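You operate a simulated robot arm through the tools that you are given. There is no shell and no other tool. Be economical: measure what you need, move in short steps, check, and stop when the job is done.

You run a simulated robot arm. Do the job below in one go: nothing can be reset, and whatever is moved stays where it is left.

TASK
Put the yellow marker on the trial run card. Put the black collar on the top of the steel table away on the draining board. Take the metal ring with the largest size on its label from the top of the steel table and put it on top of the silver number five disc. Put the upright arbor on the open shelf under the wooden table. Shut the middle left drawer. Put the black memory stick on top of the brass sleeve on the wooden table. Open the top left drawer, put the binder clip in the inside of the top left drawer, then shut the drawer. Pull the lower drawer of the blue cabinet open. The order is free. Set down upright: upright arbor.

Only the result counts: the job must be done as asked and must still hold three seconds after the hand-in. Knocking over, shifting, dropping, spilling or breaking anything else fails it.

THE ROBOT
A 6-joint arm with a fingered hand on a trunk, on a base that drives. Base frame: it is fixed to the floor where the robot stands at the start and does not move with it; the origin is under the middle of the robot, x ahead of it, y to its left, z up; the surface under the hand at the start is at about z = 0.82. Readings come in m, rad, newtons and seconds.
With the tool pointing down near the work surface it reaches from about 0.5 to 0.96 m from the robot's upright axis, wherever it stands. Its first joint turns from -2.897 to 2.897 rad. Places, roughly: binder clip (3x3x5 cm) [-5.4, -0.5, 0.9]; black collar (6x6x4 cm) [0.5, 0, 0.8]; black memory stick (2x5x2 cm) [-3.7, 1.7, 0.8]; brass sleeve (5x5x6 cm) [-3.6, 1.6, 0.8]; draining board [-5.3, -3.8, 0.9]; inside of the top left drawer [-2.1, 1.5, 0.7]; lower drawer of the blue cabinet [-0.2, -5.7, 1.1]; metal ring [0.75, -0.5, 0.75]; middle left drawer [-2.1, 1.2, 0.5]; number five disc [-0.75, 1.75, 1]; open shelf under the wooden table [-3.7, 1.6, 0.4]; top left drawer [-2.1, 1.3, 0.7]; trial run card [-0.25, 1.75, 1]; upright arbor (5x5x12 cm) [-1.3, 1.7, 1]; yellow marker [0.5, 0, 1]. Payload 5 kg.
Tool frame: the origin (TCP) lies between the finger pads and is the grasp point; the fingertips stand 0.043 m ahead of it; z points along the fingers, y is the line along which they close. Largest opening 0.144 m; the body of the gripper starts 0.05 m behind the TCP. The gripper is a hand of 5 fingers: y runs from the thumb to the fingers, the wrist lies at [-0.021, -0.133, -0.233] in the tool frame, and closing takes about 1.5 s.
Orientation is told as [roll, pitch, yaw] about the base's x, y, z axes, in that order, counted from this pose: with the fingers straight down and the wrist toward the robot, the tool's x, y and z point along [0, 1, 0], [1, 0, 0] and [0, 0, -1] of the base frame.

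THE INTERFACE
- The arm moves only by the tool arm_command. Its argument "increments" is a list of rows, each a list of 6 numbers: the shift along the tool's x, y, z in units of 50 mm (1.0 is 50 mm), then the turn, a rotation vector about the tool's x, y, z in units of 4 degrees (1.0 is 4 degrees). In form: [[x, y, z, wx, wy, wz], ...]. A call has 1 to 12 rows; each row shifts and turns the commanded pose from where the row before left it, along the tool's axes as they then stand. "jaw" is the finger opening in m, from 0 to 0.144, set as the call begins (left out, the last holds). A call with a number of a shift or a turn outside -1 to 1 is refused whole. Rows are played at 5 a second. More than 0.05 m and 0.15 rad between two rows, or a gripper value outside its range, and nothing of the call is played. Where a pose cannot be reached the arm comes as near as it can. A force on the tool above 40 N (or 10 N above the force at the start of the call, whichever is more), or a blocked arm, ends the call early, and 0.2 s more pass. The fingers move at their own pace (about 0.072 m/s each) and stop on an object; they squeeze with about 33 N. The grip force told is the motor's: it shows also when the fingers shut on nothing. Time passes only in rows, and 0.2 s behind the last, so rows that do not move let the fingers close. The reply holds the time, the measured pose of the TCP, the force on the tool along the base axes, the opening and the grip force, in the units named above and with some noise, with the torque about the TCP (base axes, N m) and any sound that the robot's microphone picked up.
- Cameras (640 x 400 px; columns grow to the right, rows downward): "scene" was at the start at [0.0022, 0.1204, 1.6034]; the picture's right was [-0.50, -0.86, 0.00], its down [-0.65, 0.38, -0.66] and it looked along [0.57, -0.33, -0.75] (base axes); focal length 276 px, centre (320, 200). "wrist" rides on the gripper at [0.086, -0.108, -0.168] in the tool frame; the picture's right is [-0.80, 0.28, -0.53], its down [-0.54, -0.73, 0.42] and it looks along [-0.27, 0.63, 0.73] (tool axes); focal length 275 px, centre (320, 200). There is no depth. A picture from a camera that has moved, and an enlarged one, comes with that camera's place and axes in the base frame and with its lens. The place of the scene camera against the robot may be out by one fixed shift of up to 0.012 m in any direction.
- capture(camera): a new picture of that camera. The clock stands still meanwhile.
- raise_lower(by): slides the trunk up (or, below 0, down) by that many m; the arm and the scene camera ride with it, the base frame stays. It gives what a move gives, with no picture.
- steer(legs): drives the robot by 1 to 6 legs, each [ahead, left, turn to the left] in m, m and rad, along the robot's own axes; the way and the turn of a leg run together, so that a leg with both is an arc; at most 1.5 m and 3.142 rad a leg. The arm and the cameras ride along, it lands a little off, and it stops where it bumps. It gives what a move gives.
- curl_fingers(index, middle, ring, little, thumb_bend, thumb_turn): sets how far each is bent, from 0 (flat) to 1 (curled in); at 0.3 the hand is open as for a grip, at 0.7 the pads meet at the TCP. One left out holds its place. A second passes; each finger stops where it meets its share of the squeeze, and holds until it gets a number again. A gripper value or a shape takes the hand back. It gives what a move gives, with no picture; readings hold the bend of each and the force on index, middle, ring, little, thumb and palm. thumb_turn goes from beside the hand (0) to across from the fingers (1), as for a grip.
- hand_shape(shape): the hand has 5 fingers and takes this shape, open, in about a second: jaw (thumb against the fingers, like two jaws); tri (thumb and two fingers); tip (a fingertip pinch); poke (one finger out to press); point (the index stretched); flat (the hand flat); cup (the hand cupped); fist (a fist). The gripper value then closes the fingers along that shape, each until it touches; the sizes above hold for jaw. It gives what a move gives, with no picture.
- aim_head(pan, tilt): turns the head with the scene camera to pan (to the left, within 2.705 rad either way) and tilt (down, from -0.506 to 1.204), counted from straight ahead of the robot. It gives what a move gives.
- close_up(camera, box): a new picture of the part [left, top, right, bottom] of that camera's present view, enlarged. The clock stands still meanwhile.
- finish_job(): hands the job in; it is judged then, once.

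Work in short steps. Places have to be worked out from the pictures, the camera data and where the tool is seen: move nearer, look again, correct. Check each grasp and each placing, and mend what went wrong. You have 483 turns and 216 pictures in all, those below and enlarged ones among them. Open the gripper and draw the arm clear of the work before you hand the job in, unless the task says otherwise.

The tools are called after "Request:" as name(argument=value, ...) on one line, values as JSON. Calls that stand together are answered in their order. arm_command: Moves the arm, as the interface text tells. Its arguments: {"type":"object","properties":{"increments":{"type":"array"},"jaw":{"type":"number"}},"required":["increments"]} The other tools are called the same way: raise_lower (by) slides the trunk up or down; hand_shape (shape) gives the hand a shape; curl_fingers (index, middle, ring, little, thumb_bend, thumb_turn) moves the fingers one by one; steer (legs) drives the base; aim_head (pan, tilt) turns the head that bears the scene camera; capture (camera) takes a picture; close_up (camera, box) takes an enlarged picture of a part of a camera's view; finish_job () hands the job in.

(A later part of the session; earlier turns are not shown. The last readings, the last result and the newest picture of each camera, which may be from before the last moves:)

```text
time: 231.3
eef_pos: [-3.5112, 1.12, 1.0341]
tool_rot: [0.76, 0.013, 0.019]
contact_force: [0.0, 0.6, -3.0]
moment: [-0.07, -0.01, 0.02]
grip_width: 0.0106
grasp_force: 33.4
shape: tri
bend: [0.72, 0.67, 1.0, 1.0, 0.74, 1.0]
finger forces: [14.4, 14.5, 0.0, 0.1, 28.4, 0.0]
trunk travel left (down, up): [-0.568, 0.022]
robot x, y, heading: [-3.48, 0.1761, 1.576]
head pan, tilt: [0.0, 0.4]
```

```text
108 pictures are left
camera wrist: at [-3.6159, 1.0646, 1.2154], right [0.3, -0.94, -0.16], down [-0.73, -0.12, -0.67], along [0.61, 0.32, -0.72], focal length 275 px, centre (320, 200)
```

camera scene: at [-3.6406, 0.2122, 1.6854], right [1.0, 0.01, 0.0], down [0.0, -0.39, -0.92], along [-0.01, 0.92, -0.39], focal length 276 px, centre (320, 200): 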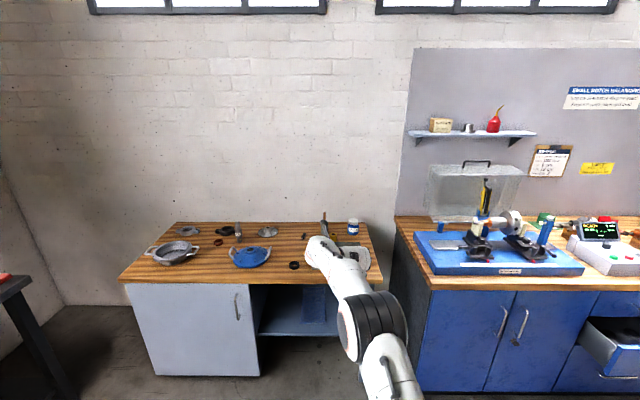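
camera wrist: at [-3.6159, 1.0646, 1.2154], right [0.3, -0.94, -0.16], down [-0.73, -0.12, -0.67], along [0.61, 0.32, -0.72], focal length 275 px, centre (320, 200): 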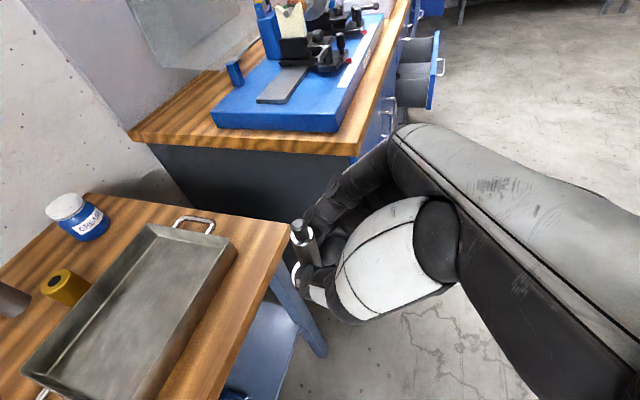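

The table front edge is at y≈1.27; the held arbor is at y≈1.14, clear of it. I lower the trunk in two steps.

Request:
raise_lower(by=-0.38)

Request:
capture(camera="wrist")

Request:
aim_head(pan=0.0, tilt=0.6)

Request:
capture(camera="scene")

```text
time: 234.9
eef_pos: [-3.5105, 1.1202, 0.6536]
tool_rot: [0.76, 0.015, 0.019]
contact_force: [-0.3, 0.3, -3.8]
moment: [-0.08, -0.02, -0.01]
grip_width: 0.0106
grasp_force: 32.6
shape: tri
bend: [0.72, 0.67, 1.0, 1.0, 0.74, 1.0]
finger forces: [14.4, 14.6, 0.0, 0.0, 28.3, 0.1]
trunk travel left (down, up): [-0.188, 0.402]
robot x, y, heading: [-3.476, 0.1766, 1.568]
head pan, tilt: [0.0, 0.4]
```

```text
107 pictures are left
camera wrist: at [-3.6158, 1.0645, 0.8355], right [0.3, -0.94, -0.16], down [-0.73, -0.12, -0.67], along [0.61, 0.32, -0.72], focal length 275 px, centre (320, 200)
```

wrist: 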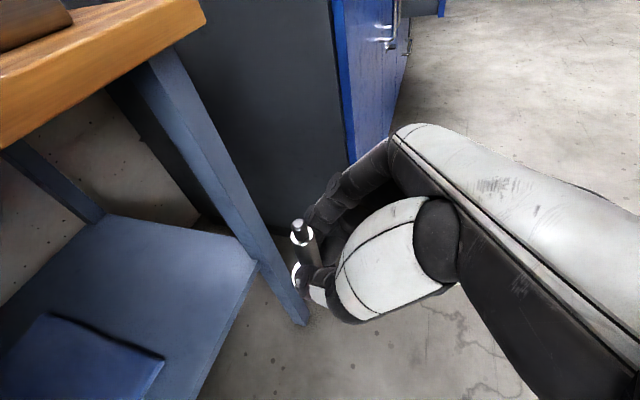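

```text
time: 235.7
eef_pos: [-3.5109, 1.1196, 0.6551]
tool_rot: [0.758, 0.014, 0.018]
contact_force: [-0.5, 0.1, -3.2]
moment: [-0.11, 0.03, 0.01]
grip_width: 0.0107
grasp_force: 32.9
shape: tri
bend: [0.72, 0.67, 1.0, 1.0, 0.74, 1.0]
finger forces: [14.3, 14.5, 0.0, 0.1, 28.4, 0.0]
trunk travel left (down, up): [-0.188, 0.402]
robot x, y, heading: [-3.4797, 0.1757, 1.576]
head pan, tilt: [0.0, 0.6]
```

```text
106 pictures are left
camera scene: at [-3.6405, 0.2078, 1.2872], right [1.0, 0.01, 0.0], down [0.0, -0.56, -0.83], along [0.0, 0.83, -0.56], focal length 276 px, centre (320, 200)
```

scene: 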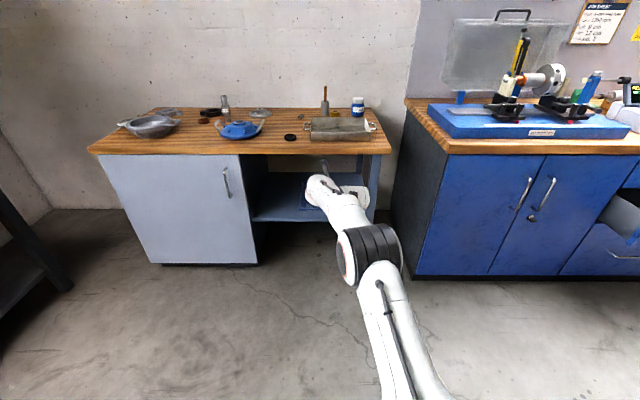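

Free strip on the shelf: x from −3.61 (cloth) to −3.41, so I aim for [-3.51, 1.45]. I lower 12 cm and drive in slowly, then look.

Request:
raise_lower(by=-0.11)

Request:
steer(legs=[[0.18, 0, 0]])

Request:
capture(camera="wrist")

```text
time: 237.1
eef_pos: [-3.5103, 1.1196, 0.5448]
tool_rot: [0.759, 0.016, 0.018]
contact_force: [1.0, -0.4, -2.7]
moment: [-0.09, 0.0, 0.02]
grip_width: 0.0105
grasp_force: 33.0
shape: tri
bend: [0.72, 0.67, 1.0, 1.0, 0.74, 1.0]
finger forces: [14.4, 14.5, 0.0, 0.1, 28.4, 0.0]
trunk travel left (down, up): [-0.078, 0.512]
robot x, y, heading: [-3.4769, 0.1753, 1.579]
head pan, tilt: [0.0, 0.6]
```

```text
time: 238.6
eef_pos: [-3.5117, 1.2994, 0.5441]
tool_rot: [0.758, 0.014, 0.016]
contact_force: [-0.4, -0.2, -2.9]
moment: [-0.08, -0.02, 0.01]
grip_width: 0.0107
grasp_force: 33.2
shape: tri
bend: [0.72, 0.67, 1.0, 1.0, 0.74, 1.0]
finger forces: [14.4, 14.6, 0.0, 0.0, 28.5, 0.0]
trunk travel left (down, up): [-0.078, 0.512]
robot x, y, heading: [-3.4801, 0.3547, 1.579]
head pan, tilt: [0.0, 0.6]
```

```text
105 pictures are left
camera wrist: at [-3.6165, 1.2446, 0.7253], right [0.3, -0.94, -0.16], down [-0.73, -0.12, -0.67], along [0.61, 0.32, -0.72], focal length 275 px, centre (320, 200)
```

wrist: 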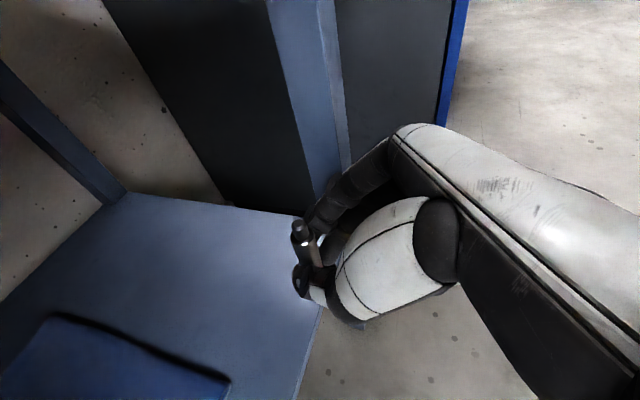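

Shelf surface z≈0.365, front edge y≈1.34. I drive in the last 13 cm and start lowering.

Request:
steer(legs=[[0.13, 0, 0]])

Request:
raise_lower(by=-0.04)

Request:
capture(camera="wrist")

Request:
close_up(camera="scene", box=[250, 120, 410, 240])

```text
time: 239.9
eef_pos: [-3.5126, 1.4294, 0.5436]
tool_rot: [0.76, 0.014, 0.017]
contact_force: [0.3, 0.0, -3.1]
moment: [-0.1, -0.01, 0.01]
grip_width: 0.0106
grasp_force: 33.3
shape: tri
bend: [0.72, 0.67, 1.0, 1.0, 0.74, 1.0]
finger forces: [14.4, 14.7, 0.0, 0.1, 28.4, 0.0]
trunk travel left (down, up): [-0.078, 0.512]
robot x, y, heading: [-3.4802, 0.4868, 1.576]
head pan, tilt: [0.0, 0.6]
```

```text
time: 240.7
eef_pos: [-3.512, 1.4298, 0.5043]
tool_rot: [0.758, 0.015, 0.018]
contact_force: [-0.1, 0.0, -3.6]
moment: [-0.06, 0.0, 0.01]
grip_width: 0.0106
grasp_force: 32.4
shape: tri
bend: [0.72, 0.67, 1.0, 1.0, 0.74, 1.0]
finger forces: [14.4, 14.5, 0.0, 0.0, 28.3, 0.0]
trunk travel left (down, up): [-0.038, 0.552]
robot x, y, heading: [-3.4803, 0.4856, 1.574]
head pan, tilt: [0.0, 0.6]
```

```text
104 pictures are left
camera wrist: at [-3.6166, 1.374, 0.6855], right [0.3, -0.94, -0.16], down [-0.73, -0.12, -0.67], along [0.61, 0.32, -0.72], focal length 275 px, centre (320, 200)
```

wrist: 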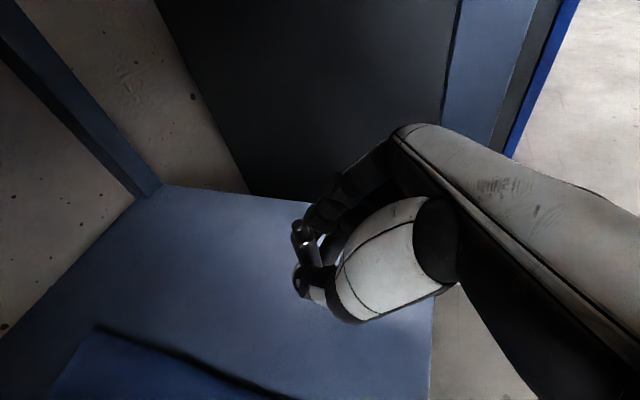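

```text
3.33 times, centred on (330, 180) of scene
camera zoom: at [-3.642, 0.5173, 1.1372], right [1.0, 0.0, 0.0], down [0.0, -0.57, -0.82], along [0.0, 0.82, -0.57], focal length 918 px, centre (287, 267)
```

zoom: 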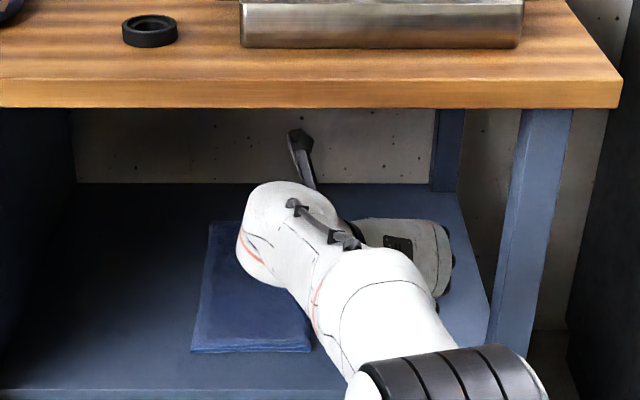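

All clear under the table. I lower stepwise to contact.

Request:
raise_lower(by=-0.025)

Request:
raise_lower(by=-0.008)

Request:
capture(camera="wrist")

```text
time: 241.4
eef_pos: [-3.5111, 1.4286, 0.4795]
tool_rot: [0.759, 0.015, 0.017]
contact_force: [0.6, -0.5, -2.7]
moment: [-0.08, -0.01, 0.01]
grip_width: 0.0103
grasp_force: 33.1
shape: tri
bend: [0.72, 0.67, 1.0, 1.0, 0.74, 1.0]
finger forces: [14.4, 14.6, 0.0, 0.0, 28.3, 0.1]
trunk travel left (down, up): [-0.013, 0.577]
robot x, y, heading: [-3.481, 0.4856, 1.575]
head pan, tilt: [0.0, 0.6]
```

```text
time: 242.0
eef_pos: [-3.5127, 1.429, 0.4704]
tool_rot: [0.758, 0.013, 0.017]
contact_force: [-0.2, -1.0, -2.5]
moment: [-0.1, 0.01, 0.0]
grip_width: 0.0106
grasp_force: 32.8
shape: tri
bend: [0.72, 0.67, 1.0, 1.0, 0.74, 1.0]
finger forces: [14.4, 14.5, 0.0, 0.0, 28.4, 0.0]
trunk travel left (down, up): [-0.005, 0.585]
robot x, y, heading: [-3.4817, 0.4834, 1.577]
head pan, tilt: [0.0, 0.6]
```

```text
102 pictures are left
camera wrist: at [-3.6165, 1.374, 0.6521], right [0.3, -0.94, -0.16], down [-0.73, -0.12, -0.67], along [0.61, 0.32, -0.72], focal length 275 px, centre (320, 200)
```

wrist: 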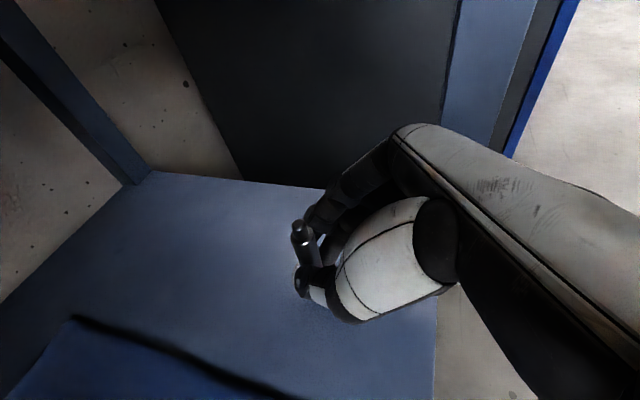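

No contact yet and the trunk is at its bottom, so I go on with the arm in 4 mm steps.

Request:
arm_command(increments=[[-0.055, 0, 0.058, 0, 0, 0], [-0.055, 0, 0.058, 0, 0, 0], [0, 0, 0, 0, 0, 0]])

Request:
arm_command(increments=[[-0.055, 0, 0.058, 0, 0, 0], [0, 0, 0, 0, 0, 0]])

Request:
arm_command(increments=[[-0.055, 0, 0.058, 0, 0, 0], [0, 0, 0, 0, 0, 0]])

```text
time: 242.8
eef_pos: [-3.5116, 1.43, 0.4661]
tool_rot: [0.763, 0.014, 0.018]
contact_force: [-0.1, 0.2, 6.3]
moment: [0.08, -0.1, 0.0]
grip_width: 0.0104
grasp_force: 33.0
shape: tri
bend: [0.72, 0.67, 1.0, 1.0, 0.74, 1.0]
finger forces: [14.5, 15.9, 0.1, 0.0, 29.5, 0.0]
trunk travel left (down, up): [-0.005, 0.585]
robot x, y, heading: [-3.4811, 0.4857, 1.576]
head pan, tilt: [0.0, 0.6]
```

```text
time: 243.4
eef_pos: [-3.5125, 1.4287, 0.4631]
tool_rot: [0.766, 0.013, 0.018]
contact_force: [-1.7, 2.3, 21.7]
moment: [0.52, -0.14, 0.05]
grip_width: 0.0109
grasp_force: 32.8
shape: tri
bend: [0.72, 0.67, 1.0, 1.0, 0.74, 1.0]
finger forces: [15.9, 17.1, 0.0, 0.1, 32.2, 0.0]
trunk travel left (down, up): [-0.005, 0.585]
robot x, y, heading: [-3.4789, 0.4848, 1.575]
head pan, tilt: [0.0, 0.6]
```

```text
time: 244.0
eef_pos: [-3.5124, 1.429, 0.4618]
tool_rot: [0.769, 0.014, 0.017]
contact_force: [-1.4, -2.0, 33.8]
moment: [0.73, -0.18, 0.11]
grip_width: 0.011
grasp_force: 32.4
shape: tri
bend: [0.72, 0.67, 1.0, 1.0, 0.74, 1.0]
finger forces: [17.2, 19.1, 0.0, 0.0, 36.0, 0.0]
trunk travel left (down, up): [-0.005, 0.585]
robot x, y, heading: [-3.4813, 0.486, 1.575]
head pan, tilt: [0.0, 0.6]
```

Contact with the shelf (34 N). I relieve by 6 mm and then open the fingers gradually.

Request:
arm_command(increments=[[0.055, 0, -0.058, 0, 0, 0], [0.04, 0, -0.042, 0, 0, 0], [0, 0, 0, 0, 0, 0]])

Request:
arm_command(increments=[[0, 0, 0, 0, 0, 0], [0, 0, 0, 0, 0, 0]], jaw=0.025)

Request:
arm_command(increments=[[0, 0, 0, 0, 0, 0], [0, 0, 0, 0, 0, 0], [0, 0, 0, 0, 0, 0]], jaw=0.07)

Request:
capture(camera="wrist")

```text
time: 244.8
eef_pos: [-3.5122, 1.4288, 0.463]
tool_rot: [0.76, 0.015, 0.017]
contact_force: [-3.3, 3.2, 18.7]
moment: [0.62, -0.04, 0.13]
grip_width: 0.011
grasp_force: 32.7
shape: tri
bend: [0.72, 0.67, 1.0, 1.0, 0.74, 1.0]
finger forces: [17.6, 14.8, 0.1, 0.0, 32.9, 0.0]
trunk travel left (down, up): [-0.005, 0.585]
robot x, y, heading: [-3.48, 0.4812, 1.578]
head pan, tilt: [0.0, 0.6]
```

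```text
time: 245.4
eef_pos: [-3.5123, 1.4282, 0.4604]
tool_rot: [0.754, 0.015, 0.016]
contact_force: [-0.3, -1.0, 8.8]
moment: [0.07, -0.08, 0.0]
grip_width: 0.0252
grasp_force: 0.1
shape: tri
bend: [0.73, 0.62, 0.99, 0.99, 0.74, 1.0]
finger forces: [0.6, 9.5, 0.1, 0.1, 0.0, 0.0]
trunk travel left (down, up): [-0.005, 0.585]
robot x, y, heading: [-3.4786, 0.4837, 1.574]
head pan, tilt: [0.0, 0.6]
```

```text
time: 246.2
eef_pos: [-3.5107, 1.4282, 0.4616]
tool_rot: [0.758, 0.013, 0.016]
contact_force: [0.5, -0.2, 0.0]
moment: [0.03, 0.0, -0.01]
grip_width: 0.0697
grasp_force: 0.1
shape: tri
bend: [0.74, 0.45, 0.99, 0.99, 0.71, 1.0]
finger forces: [0.4, 0.1, 0.1, 0.0, 0.0, 0.0]
trunk travel left (down, up): [-0.005, 0.585]
robot x, y, heading: [-3.4789, 0.4854, 1.571]
head pan, tilt: [0.0, 0.6]
```

```text
101 pictures are left
camera wrist: at [-3.6165, 1.3737, 0.6429], right [0.3, -0.94, -0.16], down [-0.73, -0.12, -0.67], along [0.61, 0.32, -0.72], focal length 275 px, centre (320, 200)
```

wrist: 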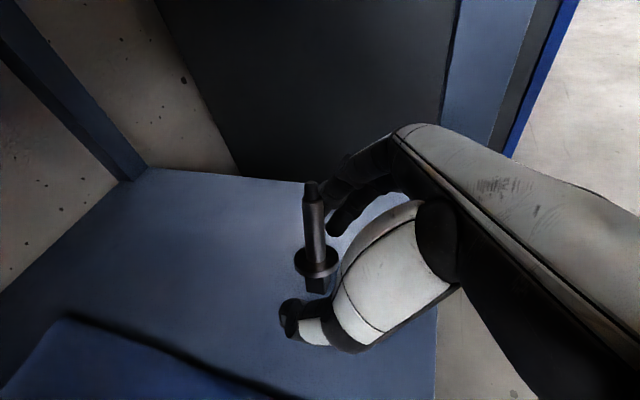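

The arbor stands upright on its stub. I withdraw the hand straight back horizontally.

Request:
arm_command(increments=[[-0.3, 0, -0.28, 0, 0, 0], [-0.6, 0, -0.57, 0, 0, 0], [-0.6, 0, -0.57, 0, 0, 0], [0, 0, 0, 0, 0, 0]])

Request:
steer(legs=[[-0.3, 0, 0]])

Request:
aim_head(pan=0.0, tilt=0.5)

Request:
capture(camera="wrist")

```text
time: 247.2
eef_pos: [-3.5092, 1.3256, 0.4601]
tool_rot: [0.759, 0.015, 0.017]
contact_force: [0.3, 1.2, 0.5]
moment: [0.01, -0.02, 0.02]
grip_width: 0.0696
grasp_force: 0.0
shape: tri
bend: [0.74, 0.45, 0.99, 0.99, 0.71, 1.0]
finger forces: [0.0, 0.0, 0.0, 0.0, 0.0, 0.1]
trunk travel left (down, up): [-0.005, 0.585]
robot x, y, heading: [-3.4811, 0.4853, 1.57]
head pan, tilt: [0.0, 0.6]
```

```text
time: 249.2
eef_pos: [-3.506, 1.0298, 0.4602]
tool_rot: [0.76, 0.014, 0.013]
contact_force: [0.2, 0.5, 0.4]
moment: [0.0, 0.02, 0.0]
grip_width: 0.0697
grasp_force: 0.2
shape: tri
bend: [0.74, 0.45, 0.99, 0.99, 0.71, 1.0]
finger forces: [0.0, 0.0, 0.0, 0.0, 0.0, 0.0]
trunk travel left (down, up): [-0.005, 0.585]
robot x, y, heading: [-3.4787, 0.1929, 1.573]
head pan, tilt: [0.0, 0.6]
```

```text
time: 249.9
eef_pos: [-3.5054, 1.029, 0.4621]
tool_rot: [0.76, 0.013, 0.014]
contact_force: [-0.1, 0.7, 0.1]
moment: [0.04, 0.01, 0.02]
grip_width: 0.0696
grasp_force: 0.1
shape: tri
bend: [0.74, 0.45, 0.99, 0.99, 0.71, 1.0]
finger forces: [0.1, 0.0, 0.0, 0.0, 0.0, 0.1]
trunk travel left (down, up): [-0.005, 0.585]
robot x, y, heading: [-3.4826, 0.192, 1.568]
head pan, tilt: [0.0, 0.499]
```

```text
100 pictures are left
camera wrist: at [-3.6107, 0.9748, 0.6422], right [0.29, -0.94, -0.16], down [-0.73, -0.11, -0.67], along [0.61, 0.32, -0.72], focal length 275 px, centre (320, 200)
```

wrist: 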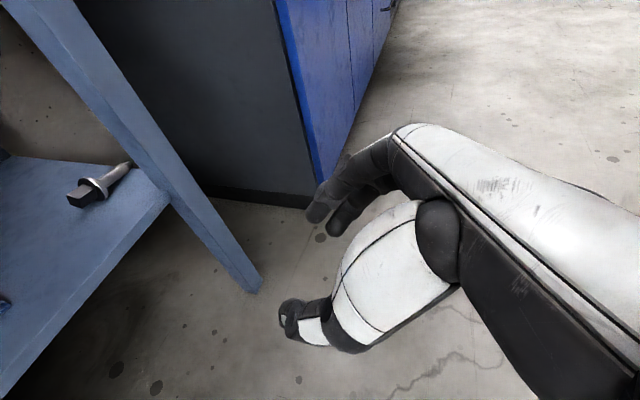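

The arbor has toppled and lies on the shelf. I look at it from the head camera to plan re-erecting it.

Request:
close_up(camera="wrist", box=[0, 120, 200, 260])

Request:
close_up(camera="scene", box=[240, 130, 420, 260])

```text
2.86 times, centred on (100, 190) of wrist
camera zoom: at [-3.6107, 0.9748, 0.6422], right [0.29, -0.94, -0.16], down [-0.73, -0.11, -0.67], along [0.61, 0.32, -0.72], focal length 786 px, centre (949, 229)
```

zoom: 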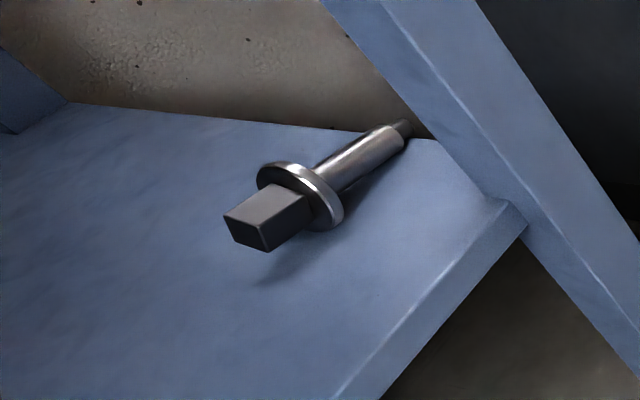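

```text
3.08 times, centred on (330, 195) of scene
camera zoom: at [-3.6413, 0.224, 1.1132], right [1.0, 0.0, 0.0], down [0.0, -0.48, -0.88], along [0.0, 0.88, -0.48], focal length 848 px, centre (289, 215)
```

zoom: 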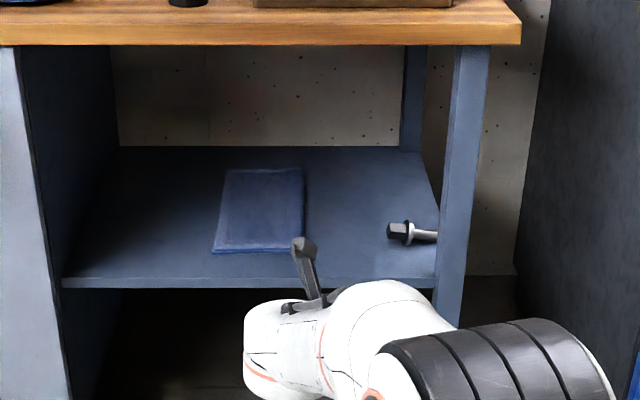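

It fell because the index was still bent behind the shaft when I withdrew. New plan: with a near-vertical neutral hand (fits under the table), shift the arbor away from the leg, then pinch it near its tip and swing it upright on the shelf. First I raise a bit and re-orient the hand.

Request:
raise_lower(by=0.25)

Request:
arm_command(increments=[[0, 0, 0, 0, -1, 0], [0, 0, 0, 0, -1, 0], [0, 0, 0, 0, -1, 0], [0, 0, 0, 0, -1, 0], [0, 0, 0, 0, -1, 0], [0, 0, 0, 0, -1, 0], [0, 0, 0, 0, -1, 0], [0, 0, 0, 0, -1, 0], [0, 0, 0, 0, -1, 0], [0, 0, 0, 0, -1, 0], [0, 0, 0, 0, -0.9, 0], [0, 0, 0, 0, 0, -1]])

Request:
arm_command(increments=[[0, 0, 0, 0, 0, -1], [0, 0, 0, 0, 0, -1], [0, 0, 0, 0, 0, -1], [0, 0, 0, 0, 0, -1], [0, 0, 0, 0, 0, -1], [0, 0, 0, 0, 0, -1], [0, 0, 0, 0, 0, -1], [0, 0, 0, 0, 0, -1], [0, 0, 0, 0, 0, -1], [0, 0, 0, 0, 0, -1], [0, 0, 0, 0, 0, -1], [0, 0, 0, 0, 0, -1]])

Request:
arm_command(increments=[[0, 0, 0, 0, 0, -1], [0, 0, 0, 0, 0, -1], [0, 0, 0, 0, 0, -1], [0, 0, 0, 0, 0, -1], [0, 0, 0, 0, 0, -1], [0, 0, 0, 0, 0, -1], [0, 0, 0, 0, 0, -1], [0, 0, 0, 0, 0, -1], [0, 0, 0, 0, 0, -1], [0, 0, 0, -1, 0, -0.4], [0, 0, 0, -1, 0, 0], [0, 0, 0, -1, 0, 0]])

Request:
hand_shape(shape="tip")

```text
time: 252.5
eef_pos: [-3.5062, 1.0303, 0.7096]
tool_rot: [0.76, 0.014, 0.014]
contact_force: [0.3, -0.1, 1.1]
moment: [-0.01, 0.0, -0.01]
grip_width: 0.0699
grasp_force: 0.1
shape: tri
bend: [0.74, 0.45, 0.99, 0.99, 0.71, 1.0]
finger forces: [0.0, 0.0, 0.0, 0.0, 0.0, 0.0]
trunk travel left (down, up): [-0.255, 0.335]
robot x, y, heading: [-3.4809, 0.1867, 1.569]
head pan, tilt: [0.0, 0.499]
```

```text
time: 255.1
eef_pos: [-3.508, 1.0158, 0.706]
tool_rot: [-0.002, 0.014, 0.083]
contact_force: [-0.4, 0.7, -0.7]
moment: [-0.03, -0.01, 0.01]
grip_width: 0.0698
grasp_force: 0.1
shape: tri
bend: [0.74, 0.45, 0.99, 0.99, 0.71, 1.0]
finger forces: [0.0, 0.0, 0.1, 0.0, 0.0, 0.0]
out of reach, approached as far as the arm can: row 11
trunk travel left (down, up): [-0.255, 0.335]
robot x, y, heading: [-3.4774, 0.1846, 1.568]
head pan, tilt: [0.0, 0.499]
```

```text
time: 257.7
eef_pos: [-3.5078, 1.0162, 0.7058]
tool_rot: [0.009, 0.01, 0.924]
contact_force: [0.0, -0.1, -0.5]
moment: [-0.01, 0.04, 0.01]
grip_width: 0.0698
grasp_force: 0.1
shape: tri
bend: [0.74, 0.45, 0.99, 0.99, 0.71, 1.0]
finger forces: [0.0, 0.0, 0.1, 0.0, 0.1, 0.1]
trunk travel left (down, up): [-0.255, 0.335]
robot x, y, heading: [-3.4807, 0.187, 1.571]
head pan, tilt: [0.0, 0.499]
```

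```text
time: 260.3
eef_pos: [-3.5068, 1.0148, 0.7067]
tool_rot: [0.014, -0.208, 1.573]
contact_force: [0.7, 0.7, -0.6]
moment: [0.01, -0.01, 0.02]
grip_width: 0.0697
grasp_force: 0.0
shape: tri
bend: [0.74, 0.45, 0.99, 0.99, 0.71, 1.0]
finger forces: [0.1, 0.0, 0.0, 0.0, 0.0, 0.0]
trunk travel left (down, up): [-0.255, 0.335]
robot x, y, heading: [-3.4808, 0.1893, 1.571]
head pan, tilt: [0.0, 0.499]
```

```text
time: 261.2
eef_pos: [-3.5071, 1.015, 0.707]
tool_rot: [0.012, -0.208, 1.575]
contact_force: [0.8, -0.6, 0.1]
moment: [0.0, -0.02, 0.0]
grip_width: 0.1439
grasp_force: 0.0
shape: tip
bend: [0.3, 0.98, 0.99, 0.99, 0.3, 0.98]
finger forces: [0.0, 0.0, 0.0, 0.1, 0.0, 0.0]
trunk travel left (down, up): [-0.255, 0.335]
robot x, y, heading: [-3.4784, 0.1908, 1.576]
head pan, tilt: [0.0, 0.499]
```

Hand is neutral, pitched 12° forward. I now turn the robot to approach from the left-front at ~55° heading so the hand clears the leg.

Request:
steer(legs=[[0, 0, -0.615], [-0.088, 0.683, 0]])

Request:
raise_lower(by=-0.2)

Request:
aim_head(pan=0.15, tilt=0.5)

Request:
capture(camera="scene")

Request:
capture(camera="wrist")

```text
time: 266.6
eef_pos: [-3.6208, 1.2026, 0.7067]
tool_rot: [0.013, -0.207, 0.953]
contact_force: [0.5, -0.1, -0.4]
moment: [0.03, 0.02, -0.01]
grip_width: 0.1437
grasp_force: 0.1
shape: tip
bend: [0.3, 0.98, 0.99, 0.99, 0.3, 0.98]
finger forces: [0.0, 0.0, 0.0, 0.0, 0.0, 0.0]
trunk travel left (down, up): [-0.255, 0.335]
robot x, y, heading: [-4.0823, 0.5126, 0.946]
head pan, tilt: [0.0, 0.499]
```

```text
time: 268.8
eef_pos: [-3.6212, 1.2019, 0.5078]
tool_rot: [0.013, -0.209, 0.954]
contact_force: [1.1, 0.4, -0.5]
moment: [-0.01, 0.03, 0.02]
grip_width: 0.1439
grasp_force: 0.1
shape: tip
bend: [0.3, 0.98, 0.99, 0.99, 0.3, 0.98]
finger forces: [0.1, 0.0, 0.1, 0.0, 0.1, 0.0]
trunk travel left (down, up): [-0.055, 0.535]
robot x, y, heading: [-4.0799, 0.5136, 0.947]
head pan, tilt: [0.0, 0.499]
```

```text
time: 269.5
eef_pos: [-3.6205, 1.2017, 0.5055]
tool_rot: [0.012, -0.209, 0.952]
contact_force: [0.3, 0.1, 0.5]
moment: [-0.01, 0.01, -0.03]
grip_width: 0.1438
grasp_force: 0.0
shape: tip
bend: [0.3, 0.98, 0.99, 0.99, 0.3, 0.98]
finger forces: [0.0, 0.0, 0.0, 0.0, 0.1, 0.0]
trunk travel left (down, up): [-0.055, 0.535]
robot x, y, heading: [-4.082, 0.5152, 0.946]
head pan, tilt: [0.15, 0.499]
```

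```text
97 pictures are left
camera scene: at [-4.2067, 0.6433, 1.1633], right [0.89, -0.46, 0.0], down [-0.22, -0.43, -0.88], along [0.4, 0.78, -0.48], focal length 276 px, centre (320, 200)
```

scene: 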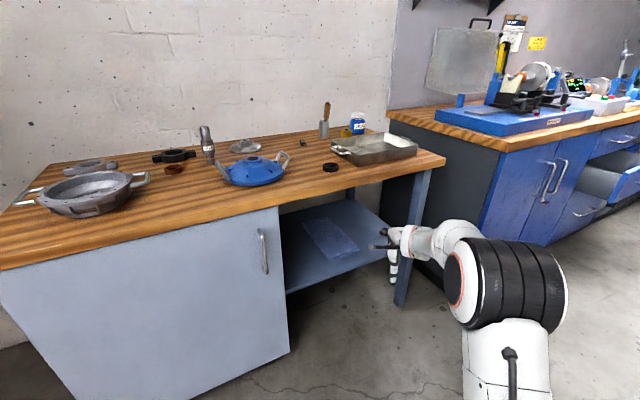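

```text
96 pictures are left
camera wrist: at [-3.7707, 1.1366, 0.6483], right [0.75, -0.33, 0.57], down [0.08, -0.82, -0.57], along [0.65, 0.47, -0.59], focal length 275 px, centre (320, 200)
```

wrist: 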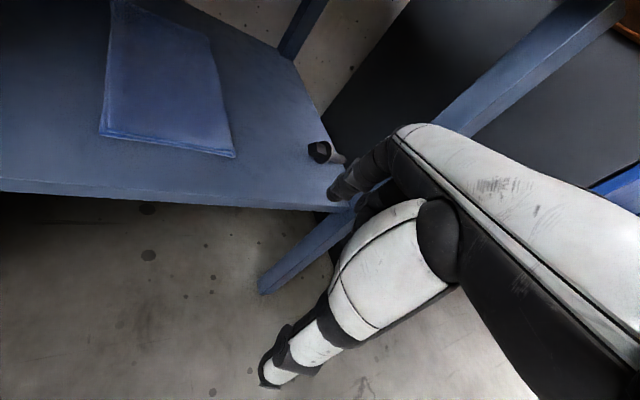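

The stub lies near [-3.455, 1.435], z≈0.41 — 28 cm straight ahead. I narrow the opening and drive 20 cm closer, then look again.

Request:
arm_command(increments=[[0, 0, 0, 0, 0, 0], [0, 0, 0, 0, 0, 0], [0, 0, 0, 0, 0, 0]], jaw=0.09)

Request:
steer(legs=[[0.19, 0, 0]])

Request:
capture(camera="wrist")

```text
time: 270.3
eef_pos: [-3.6205, 1.2027, 0.5072]
tool_rot: [0.014, -0.207, 0.95]
contact_force: [0.4, 0.3, 0.5]
moment: [-0.02, -0.02, 0.0]
grip_width: 0.0903
grasp_force: 0.0
shape: tip
bend: [0.29, 0.98, 0.99, 0.99, 0.64, 1.0]
finger forces: [0.0, 0.0, 0.0, 0.0, 0.0, 0.1]
trunk travel left (down, up): [-0.055, 0.535]
robot x, y, heading: [-4.0782, 0.5174, 0.944]
head pan, tilt: [0.15, 0.499]
```

```text
time: 271.9
eef_pos: [-3.5119, 1.3577, 0.5065]
tool_rot: [0.012, -0.209, 0.952]
contact_force: [-0.8, 0.4, 0.3]
moment: [-0.02, 0.0, 0.02]
grip_width: 0.0904
grasp_force: 0.1
shape: tip
bend: [0.29, 0.98, 0.99, 0.99, 0.64, 1.0]
finger forces: [0.0, 0.0, 0.0, 0.0, 0.0, 0.0]
trunk travel left (down, up): [-0.055, 0.535]
robot x, y, heading: [-3.9695, 0.6713, 0.951]
head pan, tilt: [0.15, 0.499]
```

```text
95 pictures are left
camera wrist: at [-3.6619, 1.2911, 0.6483], right [0.75, -0.33, 0.57], down [0.08, -0.82, -0.57], along [0.65, 0.47, -0.59], focal length 275 px, centre (320, 200)
```

wrist: 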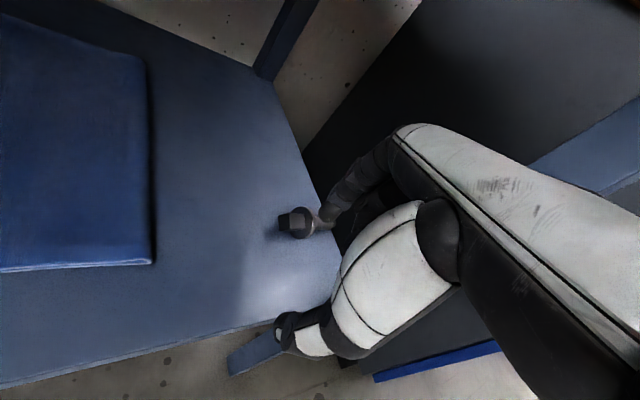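

Stub centre ≈[-3.464, 1.440]. I move the hand over it and check the alignment.

Request:
arm_command(increments=[[0.08, 0.85, 0.18, 0, 0, 0], [0.08, 0.85, 0.18, 0, 0, 0], [0, -0.1, 0.5, 0, 0, 0], [0, 0, 0, 0, 0, 0]])

Request:
close_up(camera="wrist", box=[220, 150, 420, 350])

```text
time: 272.9
eef_pos: [-3.468, 1.4352, 0.4816]
tool_rot: [0.012, -0.209, 0.952]
contact_force: [-0.3, -0.2, -0.4]
moment: [-0.01, -0.01, 0.02]
grip_width: 0.0898
grasp_force: 0.2
shape: tip
bend: [0.29, 0.98, 0.99, 0.99, 0.64, 1.0]
finger forces: [0.1, 0.0, 0.0, 0.0, 0.0, 0.0]
trunk travel left (down, up): [-0.055, 0.535]
robot x, y, heading: [-3.9716, 0.6674, 0.95]
head pan, tilt: [0.15, 0.499]
```

```text
2.00 times, centred on (320, 250) of wrist
camera zoom: at [-3.619, 1.3687, 0.6231], right [0.75, -0.33, 0.57], down [0.08, -0.82, -0.57], along [0.65, 0.47, -0.59], focal length 551 px, centre (320, 100)
```

zoom: 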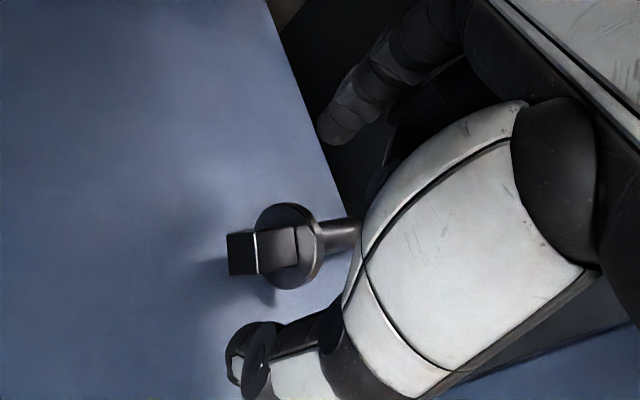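

Aligned over the stub. I descend 3.3 cm and close gently on it.

Request:
arm_command(increments=[[0, -0.07, 0.33, 0, 0, 0], [0, -0.07, 0.33, 0, 0, 0], [0, 0, 0, 0, 0, 0]])

Request:
arm_command(increments=[[0, 0, 0, 0, 0, 0], [0, 0, 0, 0, 0, 0], [0, 0, 0, 0, 0, 0], [0, 0, 0, 0, 0, 0], [0, 0, 0, 0, 0, 0], [0, 0, 0, 0, 0, 0], [0, 0, 0, 0, 0, 0]], jaw=0.0)

Request:
close_up(camera="wrist", box=[220, 150, 420, 350])

```text
time: 273.7
eef_pos: [-3.4686, 1.4324, 0.4475]
tool_rot: [0.014, -0.208, 0.953]
contact_force: [0.3, -0.4, -0.2]
moment: [0.0, -0.02, -0.02]
grip_width: 0.0901
grasp_force: 0.1
shape: tip
bend: [0.29, 0.98, 0.99, 0.99, 0.64, 1.0]
finger forces: [0.0, 0.0, 0.0, 0.0, 0.0, 0.0]
trunk travel left (down, up): [-0.055, 0.535]
robot x, y, heading: [-3.9722, 0.6683, 0.952]
head pan, tilt: [0.15, 0.499]
```

```text
time: 275.3
eef_pos: [-3.4691, 1.4325, 0.4469]
tool_rot: [0.012, -0.204, 0.953]
contact_force: [-0.9, 1.0, 1.9]
moment: [0.12, -0.02, 0.0]
grip_width: 0.0195
grasp_force: 32.9
shape: tip
bend: [0.74, 1.0, 1.0, 1.0, 0.73, 1.0]
finger forces: [20.6, 0.1, 0.0, 0.1, 21.2, 0.0]
trunk travel left (down, up): [-0.055, 0.535]
robot x, y, heading: [-3.9704, 0.6684, 0.948]
head pan, tilt: [0.15, 0.499]
```

```text
2.00 times, centred on (320, 250) of wrist
camera zoom: at [-3.6188, 1.3666, 0.5884], right [0.75, -0.33, 0.57], down [0.08, -0.82, -0.57], along [0.65, 0.47, -0.59], focal length 551 px, centre (320, 100)
```

zoom: 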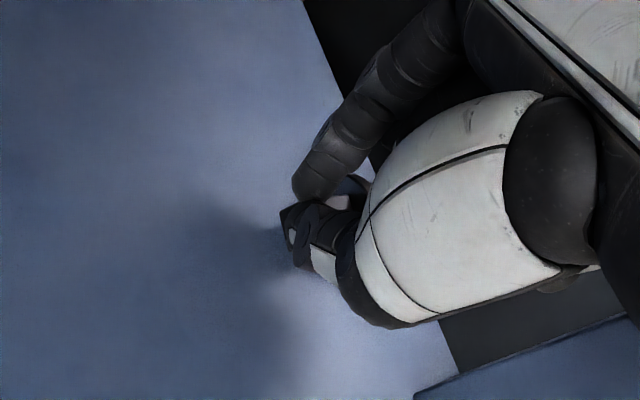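

Stub is gripped (21 N). I lift it 3.5 cm, bring it to the free centre of the strip, and yaw the hand 48° about the vertical so the tip points to the shelf's front edge.

Request:
arm_command(increments=[[0, 0.07, -0.34, 0, 0, 0], [0, 0.07, -0.34, 0, 0, 0], [0.46, -0.65, -0.14, 0, 0, 0], [0.46, -0.65, -0.14, 0, 0, 0], [0, 0, 0, 0, 0, 0]])

Request:
arm_command(increments=[[0, 0, 0, 0, -0.208, 0.978], [0, 0, 0, 0, -0.208, 0.978], [0, 0, 0, 0, -0.208, 0.978], [0, 0, 0, 0, -0.208, 0.978], [0, 0, 0, 0, -0.208, 0.978], [0, 0, 0, 0, -0.208, 0.978]])

Request:
capture(camera="wrist")

Request:
close_up(camera="scene", box=[270, 150, 430, 300])

```text
time: 276.5
eef_pos: [-3.5455, 1.4059, 0.4813]
tool_rot: [0.011, -0.207, 0.953]
contact_force: [-0.1, -0.5, 0.4]
moment: [0.0, 0.0, -0.05]
grip_width: 0.0191
grasp_force: 33.3
shape: tip
bend: [0.74, 1.0, 1.0, 1.0, 0.75, 1.0]
finger forces: [0.0, 0.1, 0.0, 0.1, 0.0, 0.0]
trunk travel left (down, up): [-0.055, 0.535]
robot x, y, heading: [-3.9732, 0.6693, 0.944]
head pan, tilt: [0.15, 0.499]
```

```text
time: 277.9
eef_pos: [-3.5449, 1.4064, 0.4836]
tool_rot: [0.01, -0.203, 0.533]
contact_force: [-0.8, -0.2, -0.3]
moment: [0.0, 0.02, 0.01]
grip_width: 0.0189
grasp_force: 33.3
shape: tip
bend: [0.74, 1.0, 1.0, 1.0, 0.75, 1.0]
finger forces: [0.1, 0.1, 0.0, 0.0, 0.0, 0.0]
trunk travel left (down, up): [-0.055, 0.535]
robot x, y, heading: [-3.9705, 0.6696, 0.95]
head pan, tilt: [0.15, 0.499]
```

```text
92 pictures are left
camera wrist: at [-3.7078, 1.4059, 0.6251], right [0.56, -0.6, 0.57], down [-0.26, -0.78, -0.57], along [0.79, 0.16, -0.59], focal length 275 px, centre (320, 200)
```

wrist: 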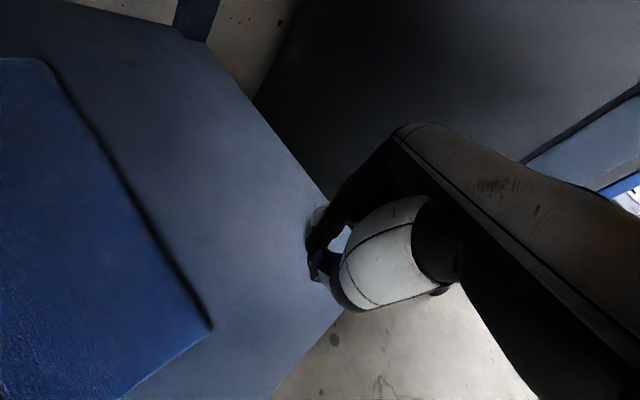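

```text
2.67 times, centred on (350, 225) of scene
camera zoom: at [-4.0967, 0.7968, 1.1633], right [0.89, -0.45, 0.0], down [-0.22, -0.43, -0.88], along [0.4, 0.78, -0.48], focal length 735 px, centre (240, 133)
```

zoom: 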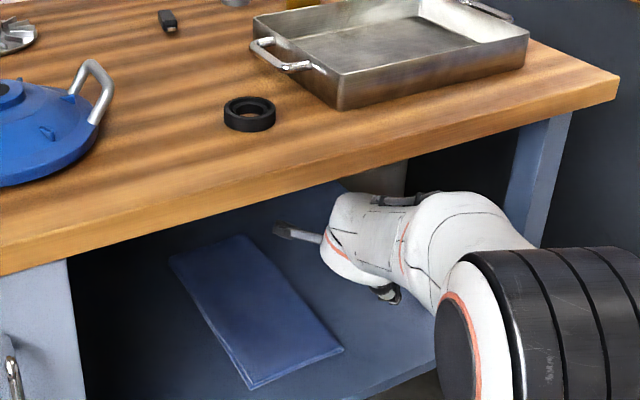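

The stub slipped out of the pinch (forces zero). I move the hand back and look for the arbor.

Request:
arm_command(increments=[[0.3, -0.6, -0.3, 0, 0, 0], [0.3, -0.8, -0.2, 0, 0, 0], [0.3, -0.8, -0.2, 0, 0, 0], [0.3, -0.8, -0.2, 0, 0, 0], [0, 0, 0, 0, 0, 0]])

Request:
capture(camera="wrist")

```text
time: 279.1
eef_pos: [-3.7077, 1.377, 0.4973]
tool_rot: [0.011, -0.203, 0.534]
contact_force: [-0.8, -0.1, 0.6]
moment: [0.0, 0.0, 0.0]
grip_width: 0.019
grasp_force: 33.2
shape: tip
bend: [0.74, 1.0, 1.0, 1.0, 0.75, 1.0]
finger forces: [0.0, 0.0, 0.1, 0.1, 0.0, 0.1]
trunk travel left (down, up): [-0.055, 0.535]
robot x, y, heading: [-3.9698, 0.6699, 0.949]
head pan, tilt: [0.15, 0.499]
```

```text
90 pictures are left
camera wrist: at [-3.8722, 1.378, 0.64], right [0.56, -0.6, 0.57], down [-0.26, -0.78, -0.57], along [0.79, 0.16, -0.59], focal length 275 px, centre (320, 200)
```

wrist: 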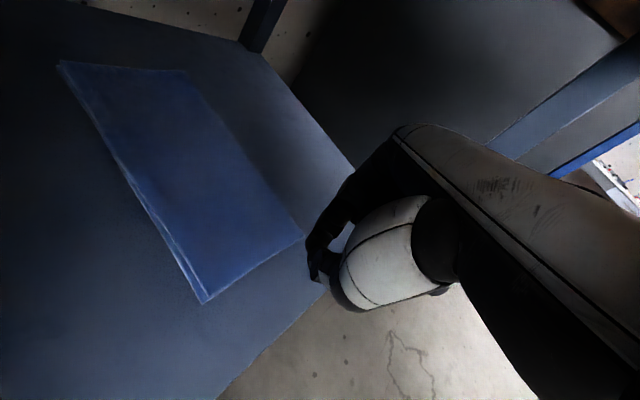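

Hidden behind the hand. I back the robot straight out (−y) and look with the head camera.

Request:
steer(legs=[[-0.244, -0.175, 0]])

Request:
aim_head(pan=0.15, tilt=0.45)

Request:
close_up(camera="scene", box=[240, 130, 440, 330])

Request:
capture(camera="wrist")

```text
time: 281.1
eef_pos: [-3.7061, 1.0801, 0.4987]
tool_rot: [0.011, -0.204, 0.534]
contact_force: [0.2, -0.2, 0.6]
moment: [-0.02, -0.02, 0.01]
grip_width: 0.0193
grasp_force: 32.5
shape: tip
bend: [0.74, 1.0, 1.0, 1.0, 0.75, 1.0]
finger forces: [0.0, 0.1, 0.0, 0.0, 0.0, 0.1]
trunk travel left (down, up): [-0.055, 0.535]
robot x, y, heading: [-3.9656, 0.3694, 0.951]
head pan, tilt: [0.15, 0.499]
```

```text
time: 281.7
eef_pos: [-3.7052, 1.0796, 0.498]
tool_rot: [0.011, -0.202, 0.536]
contact_force: [-0.1, 0.0, 1.2]
moment: [0.02, -0.03, -0.02]
grip_width: 0.0189
grasp_force: 33.0
shape: tip
bend: [0.74, 1.0, 1.0, 1.0, 0.75, 1.0]
finger forces: [0.1, 0.0, 0.0, 0.1, 0.1, 0.0]
trunk travel left (down, up): [-0.055, 0.535]
robot x, y, heading: [-3.9669, 0.3717, 0.954]
head pan, tilt: [0.15, 0.45]
```

```text
2.00 times, centred on (340, 230) of scene
camera zoom: at [-4.0928, 0.4995, 1.1677], right [0.89, -0.45, 0.0], down [-0.2, -0.39, -0.9], along [0.41, 0.8, -0.44], focal length 551 px, centre (280, 140)
```

zoom: 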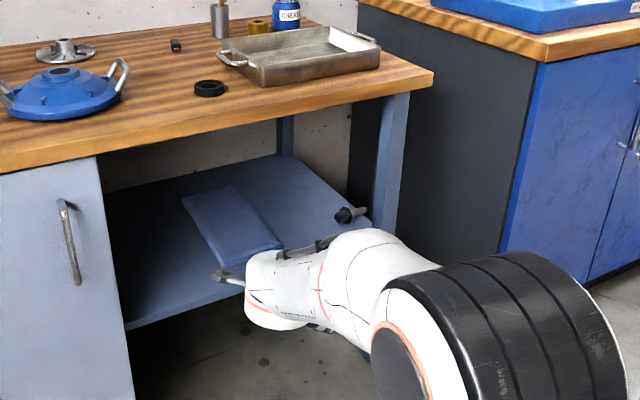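

```text
88 pictures are left
camera wrist: at [-3.8685, 1.08, 0.6399], right [0.56, -0.6, 0.57], down [-0.26, -0.78, -0.57], along [0.79, 0.17, -0.59], focal length 275 px, centre (320, 200)
```

wrist: 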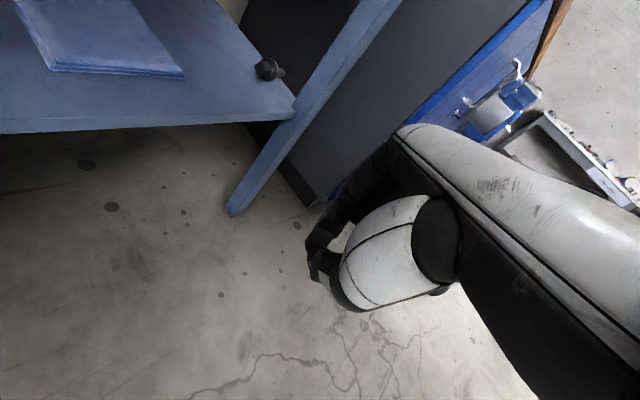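

The arbor is still in its old spot; the pinch slipped because it was too high and skewed. I straighten the hand's yaw to ~1.2, re-approach, and this time grip right at shelf level.

Request:
arm_command(increments=[[0, 0, 0, 0, 0.208, -0.978], [0, 0, 0, 0, 0.208, -0.978], [0, 0, 0, 0, 0.208, -0.978], [0, 0, 0, 0, 0.208, -0.978], [0, 0, 0, 0, 0.208, -0.978], [0, 0, 0, 0, 0.208, -0.978], [0, 0, 0, 0, 0.208, -0.978], [0, 0, 0, 0, 0.208, -0.978], [0, 0, 0, 0, 0.208, -0.978], [0, 0, 0, 0, 0.1, -0.49]], jaw=0.09)

Request:
steer(legs=[[0.359, -0.04, 0]])

Request:
capture(camera="wrist")

```text
time: 283.9
eef_pos: [-3.696, 1.0737, 0.4984]
tool_rot: [0.003, -0.215, 1.15]
contact_force: [-0.4, 1.2, -0.7]
moment: [0.02, 0.03, 0.02]
grip_width: 0.0894
grasp_force: 0.0
shape: tip
bend: [0.29, 0.98, 0.99, 0.99, 0.64, 1.0]
finger forces: [0.1, 0.0, 0.0, 0.0, 0.0, 0.0]
out of reach, approached as far as the arm can: row 10
trunk travel left (down, up): [-0.055, 0.535]
robot x, y, heading: [-3.9686, 0.3706, 0.949]
head pan, tilt: [0.15, 0.45]
```

```text
time: 286.2
eef_pos: [-3.4677, 1.3277, 0.4942]
tool_rot: [0.005, -0.201, 1.152]
contact_force: [-7.5, -18.5, 6.8]
moment: [0.76, -0.63, -1.23]
grip_width: 0.0897
grasp_force: 0.1
shape: tip
bend: [0.29, 0.98, 0.99, 0.99, 0.64, 1.0]
finger forces: [0.0, 0.1, 5.0, 20.4, 0.0, 0.0]
trunk travel left (down, up): [-0.055, 0.535]
robot x, y, heading: [-3.7383, 0.6272, 0.956]
head pan, tilt: [0.15, 0.45]
stopped in leg 1: the force on the tool passed its limit at 52 N (the readings are from after the stop); the commanded pose is now the measured one
```

```text
87 pictures are left
camera wrist: at [-3.6018, 1.2344, 0.6363], right [0.8, -0.17, 0.58], down [0.24, -0.79, -0.56], along [0.55, 0.59, -0.59], focal length 275 px, centre (320, 200)
```

wrist: 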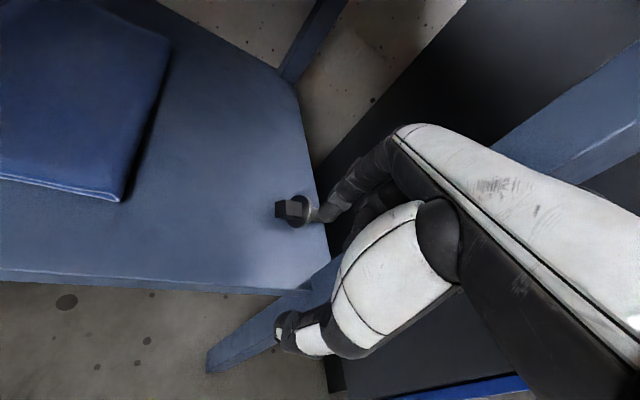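

The curled fingers touched the table leg. I back off, swing left, go in past the leg and then move right toward the stub.

Request:
steer(legs=[[-0.05, 0, 0]])

Request:
arm_command(increments=[[0.9, 0, 0, 0, 0, 0], [0.85, 0, 0, 0, 0, 0], [0, 0.8, 0.17, 0, 0, 0], [0, 0, 0, 0, 0, 0]])

Request:
capture(camera="wrist")

```text
time: 287.1
eef_pos: [-3.4968, 1.2891, 0.4935]
tool_rot: [0.006, -0.203, 1.151]
contact_force: [0.0, -0.2, 0.6]
moment: [0.0, 0.0, -0.02]
grip_width: 0.0899
grasp_force: 0.2
shape: tip
bend: [0.29, 0.98, 0.99, 0.99, 0.64, 1.0]
finger forces: [0.1, 0.1, 0.0, 0.1, 0.1, 0.1]
trunk travel left (down, up): [-0.055, 0.535]
robot x, y, heading: [-3.7644, 0.5913, 0.949]
head pan, tilt: [0.15, 0.45]
```

```text
time: 288.1
eef_pos: [-3.5587, 1.3614, 0.4954]
tool_rot: [0.004, -0.205, 1.151]
contact_force: [-0.1, -0.2, 0.5]
moment: [-0.03, -0.04, -0.01]
grip_width: 0.09
grasp_force: 0.1
shape: tip
bend: [0.29, 0.98, 0.99, 0.99, 0.64, 1.0]
finger forces: [0.1, 0.0, 0.0, 0.1, 0.1, 0.1]
trunk travel left (down, up): [-0.055, 0.535]
robot x, y, heading: [-3.7668, 0.5922, 0.95]
head pan, tilt: [0.15, 0.45]
```

```text
86 pictures are left
camera wrist: at [-3.6934, 1.268, 0.637], right [0.8, -0.17, 0.58], down [0.24, -0.79, -0.56], along [0.55, 0.59, -0.59], focal length 275 px, centre (320, 200)
```

wrist: 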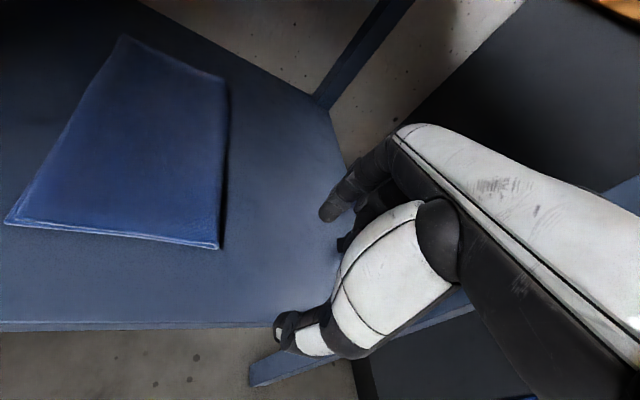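

The stub now is at about [-3.443, 1.430]. I go forward past the leg, then right.

Request:
arm_command(increments=[[0, 0.97, 0.2, 0, 0, 0], [0, 0.97, 0.2, 0, 0, 0], [-0.5, 0.05, 0, 0, 0, 0], [-0.5, 0.05, 0, 0, 0, 0], [-0.5, 0.05, 0, 0, 0, 0], [0, 0, 0, 0, 0, 0]])

Request:
close_up(camera="wrist", box=[220, 150, 420, 350])

```text
time: 289.6
eef_pos: [-3.4529, 1.4312, 0.495]
tool_rot: [0.007, -0.204, 1.16]
contact_force: [-32.3, 4.4, 0.7]
moment: [-0.54, -3.32, -1.98]
grip_width: 0.0899
grasp_force: 0.0
shape: tip
bend: [0.29, 0.98, 0.99, 0.99, 0.64, 1.0]
finger forces: [0.1, 0.0, 0.0, 0.0, 0.0, 31.2]
trunk travel left (down, up): [-0.055, 0.535]
robot x, y, heading: [-3.7652, 0.5893, 0.953]
head pan, tilt: [0.15, 0.45]
```

```text
2.00 times, centred on (320, 250) of wrist
camera zoom: at [-3.5874, 1.3364, 0.6366], right [0.8, -0.16, 0.58], down [0.25, -0.79, -0.56], along [0.55, 0.59, -0.59], focal length 551 px, centre (320, 100)
```

zoom: 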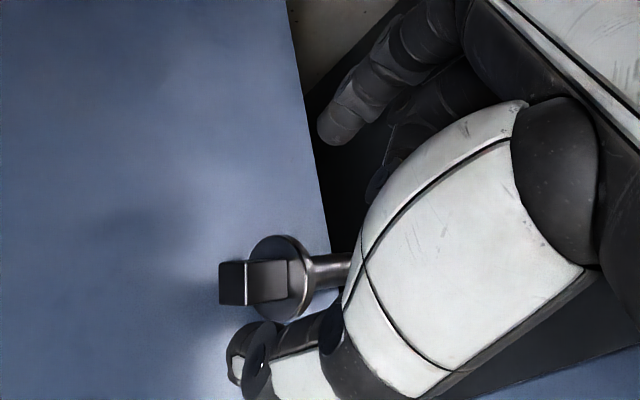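

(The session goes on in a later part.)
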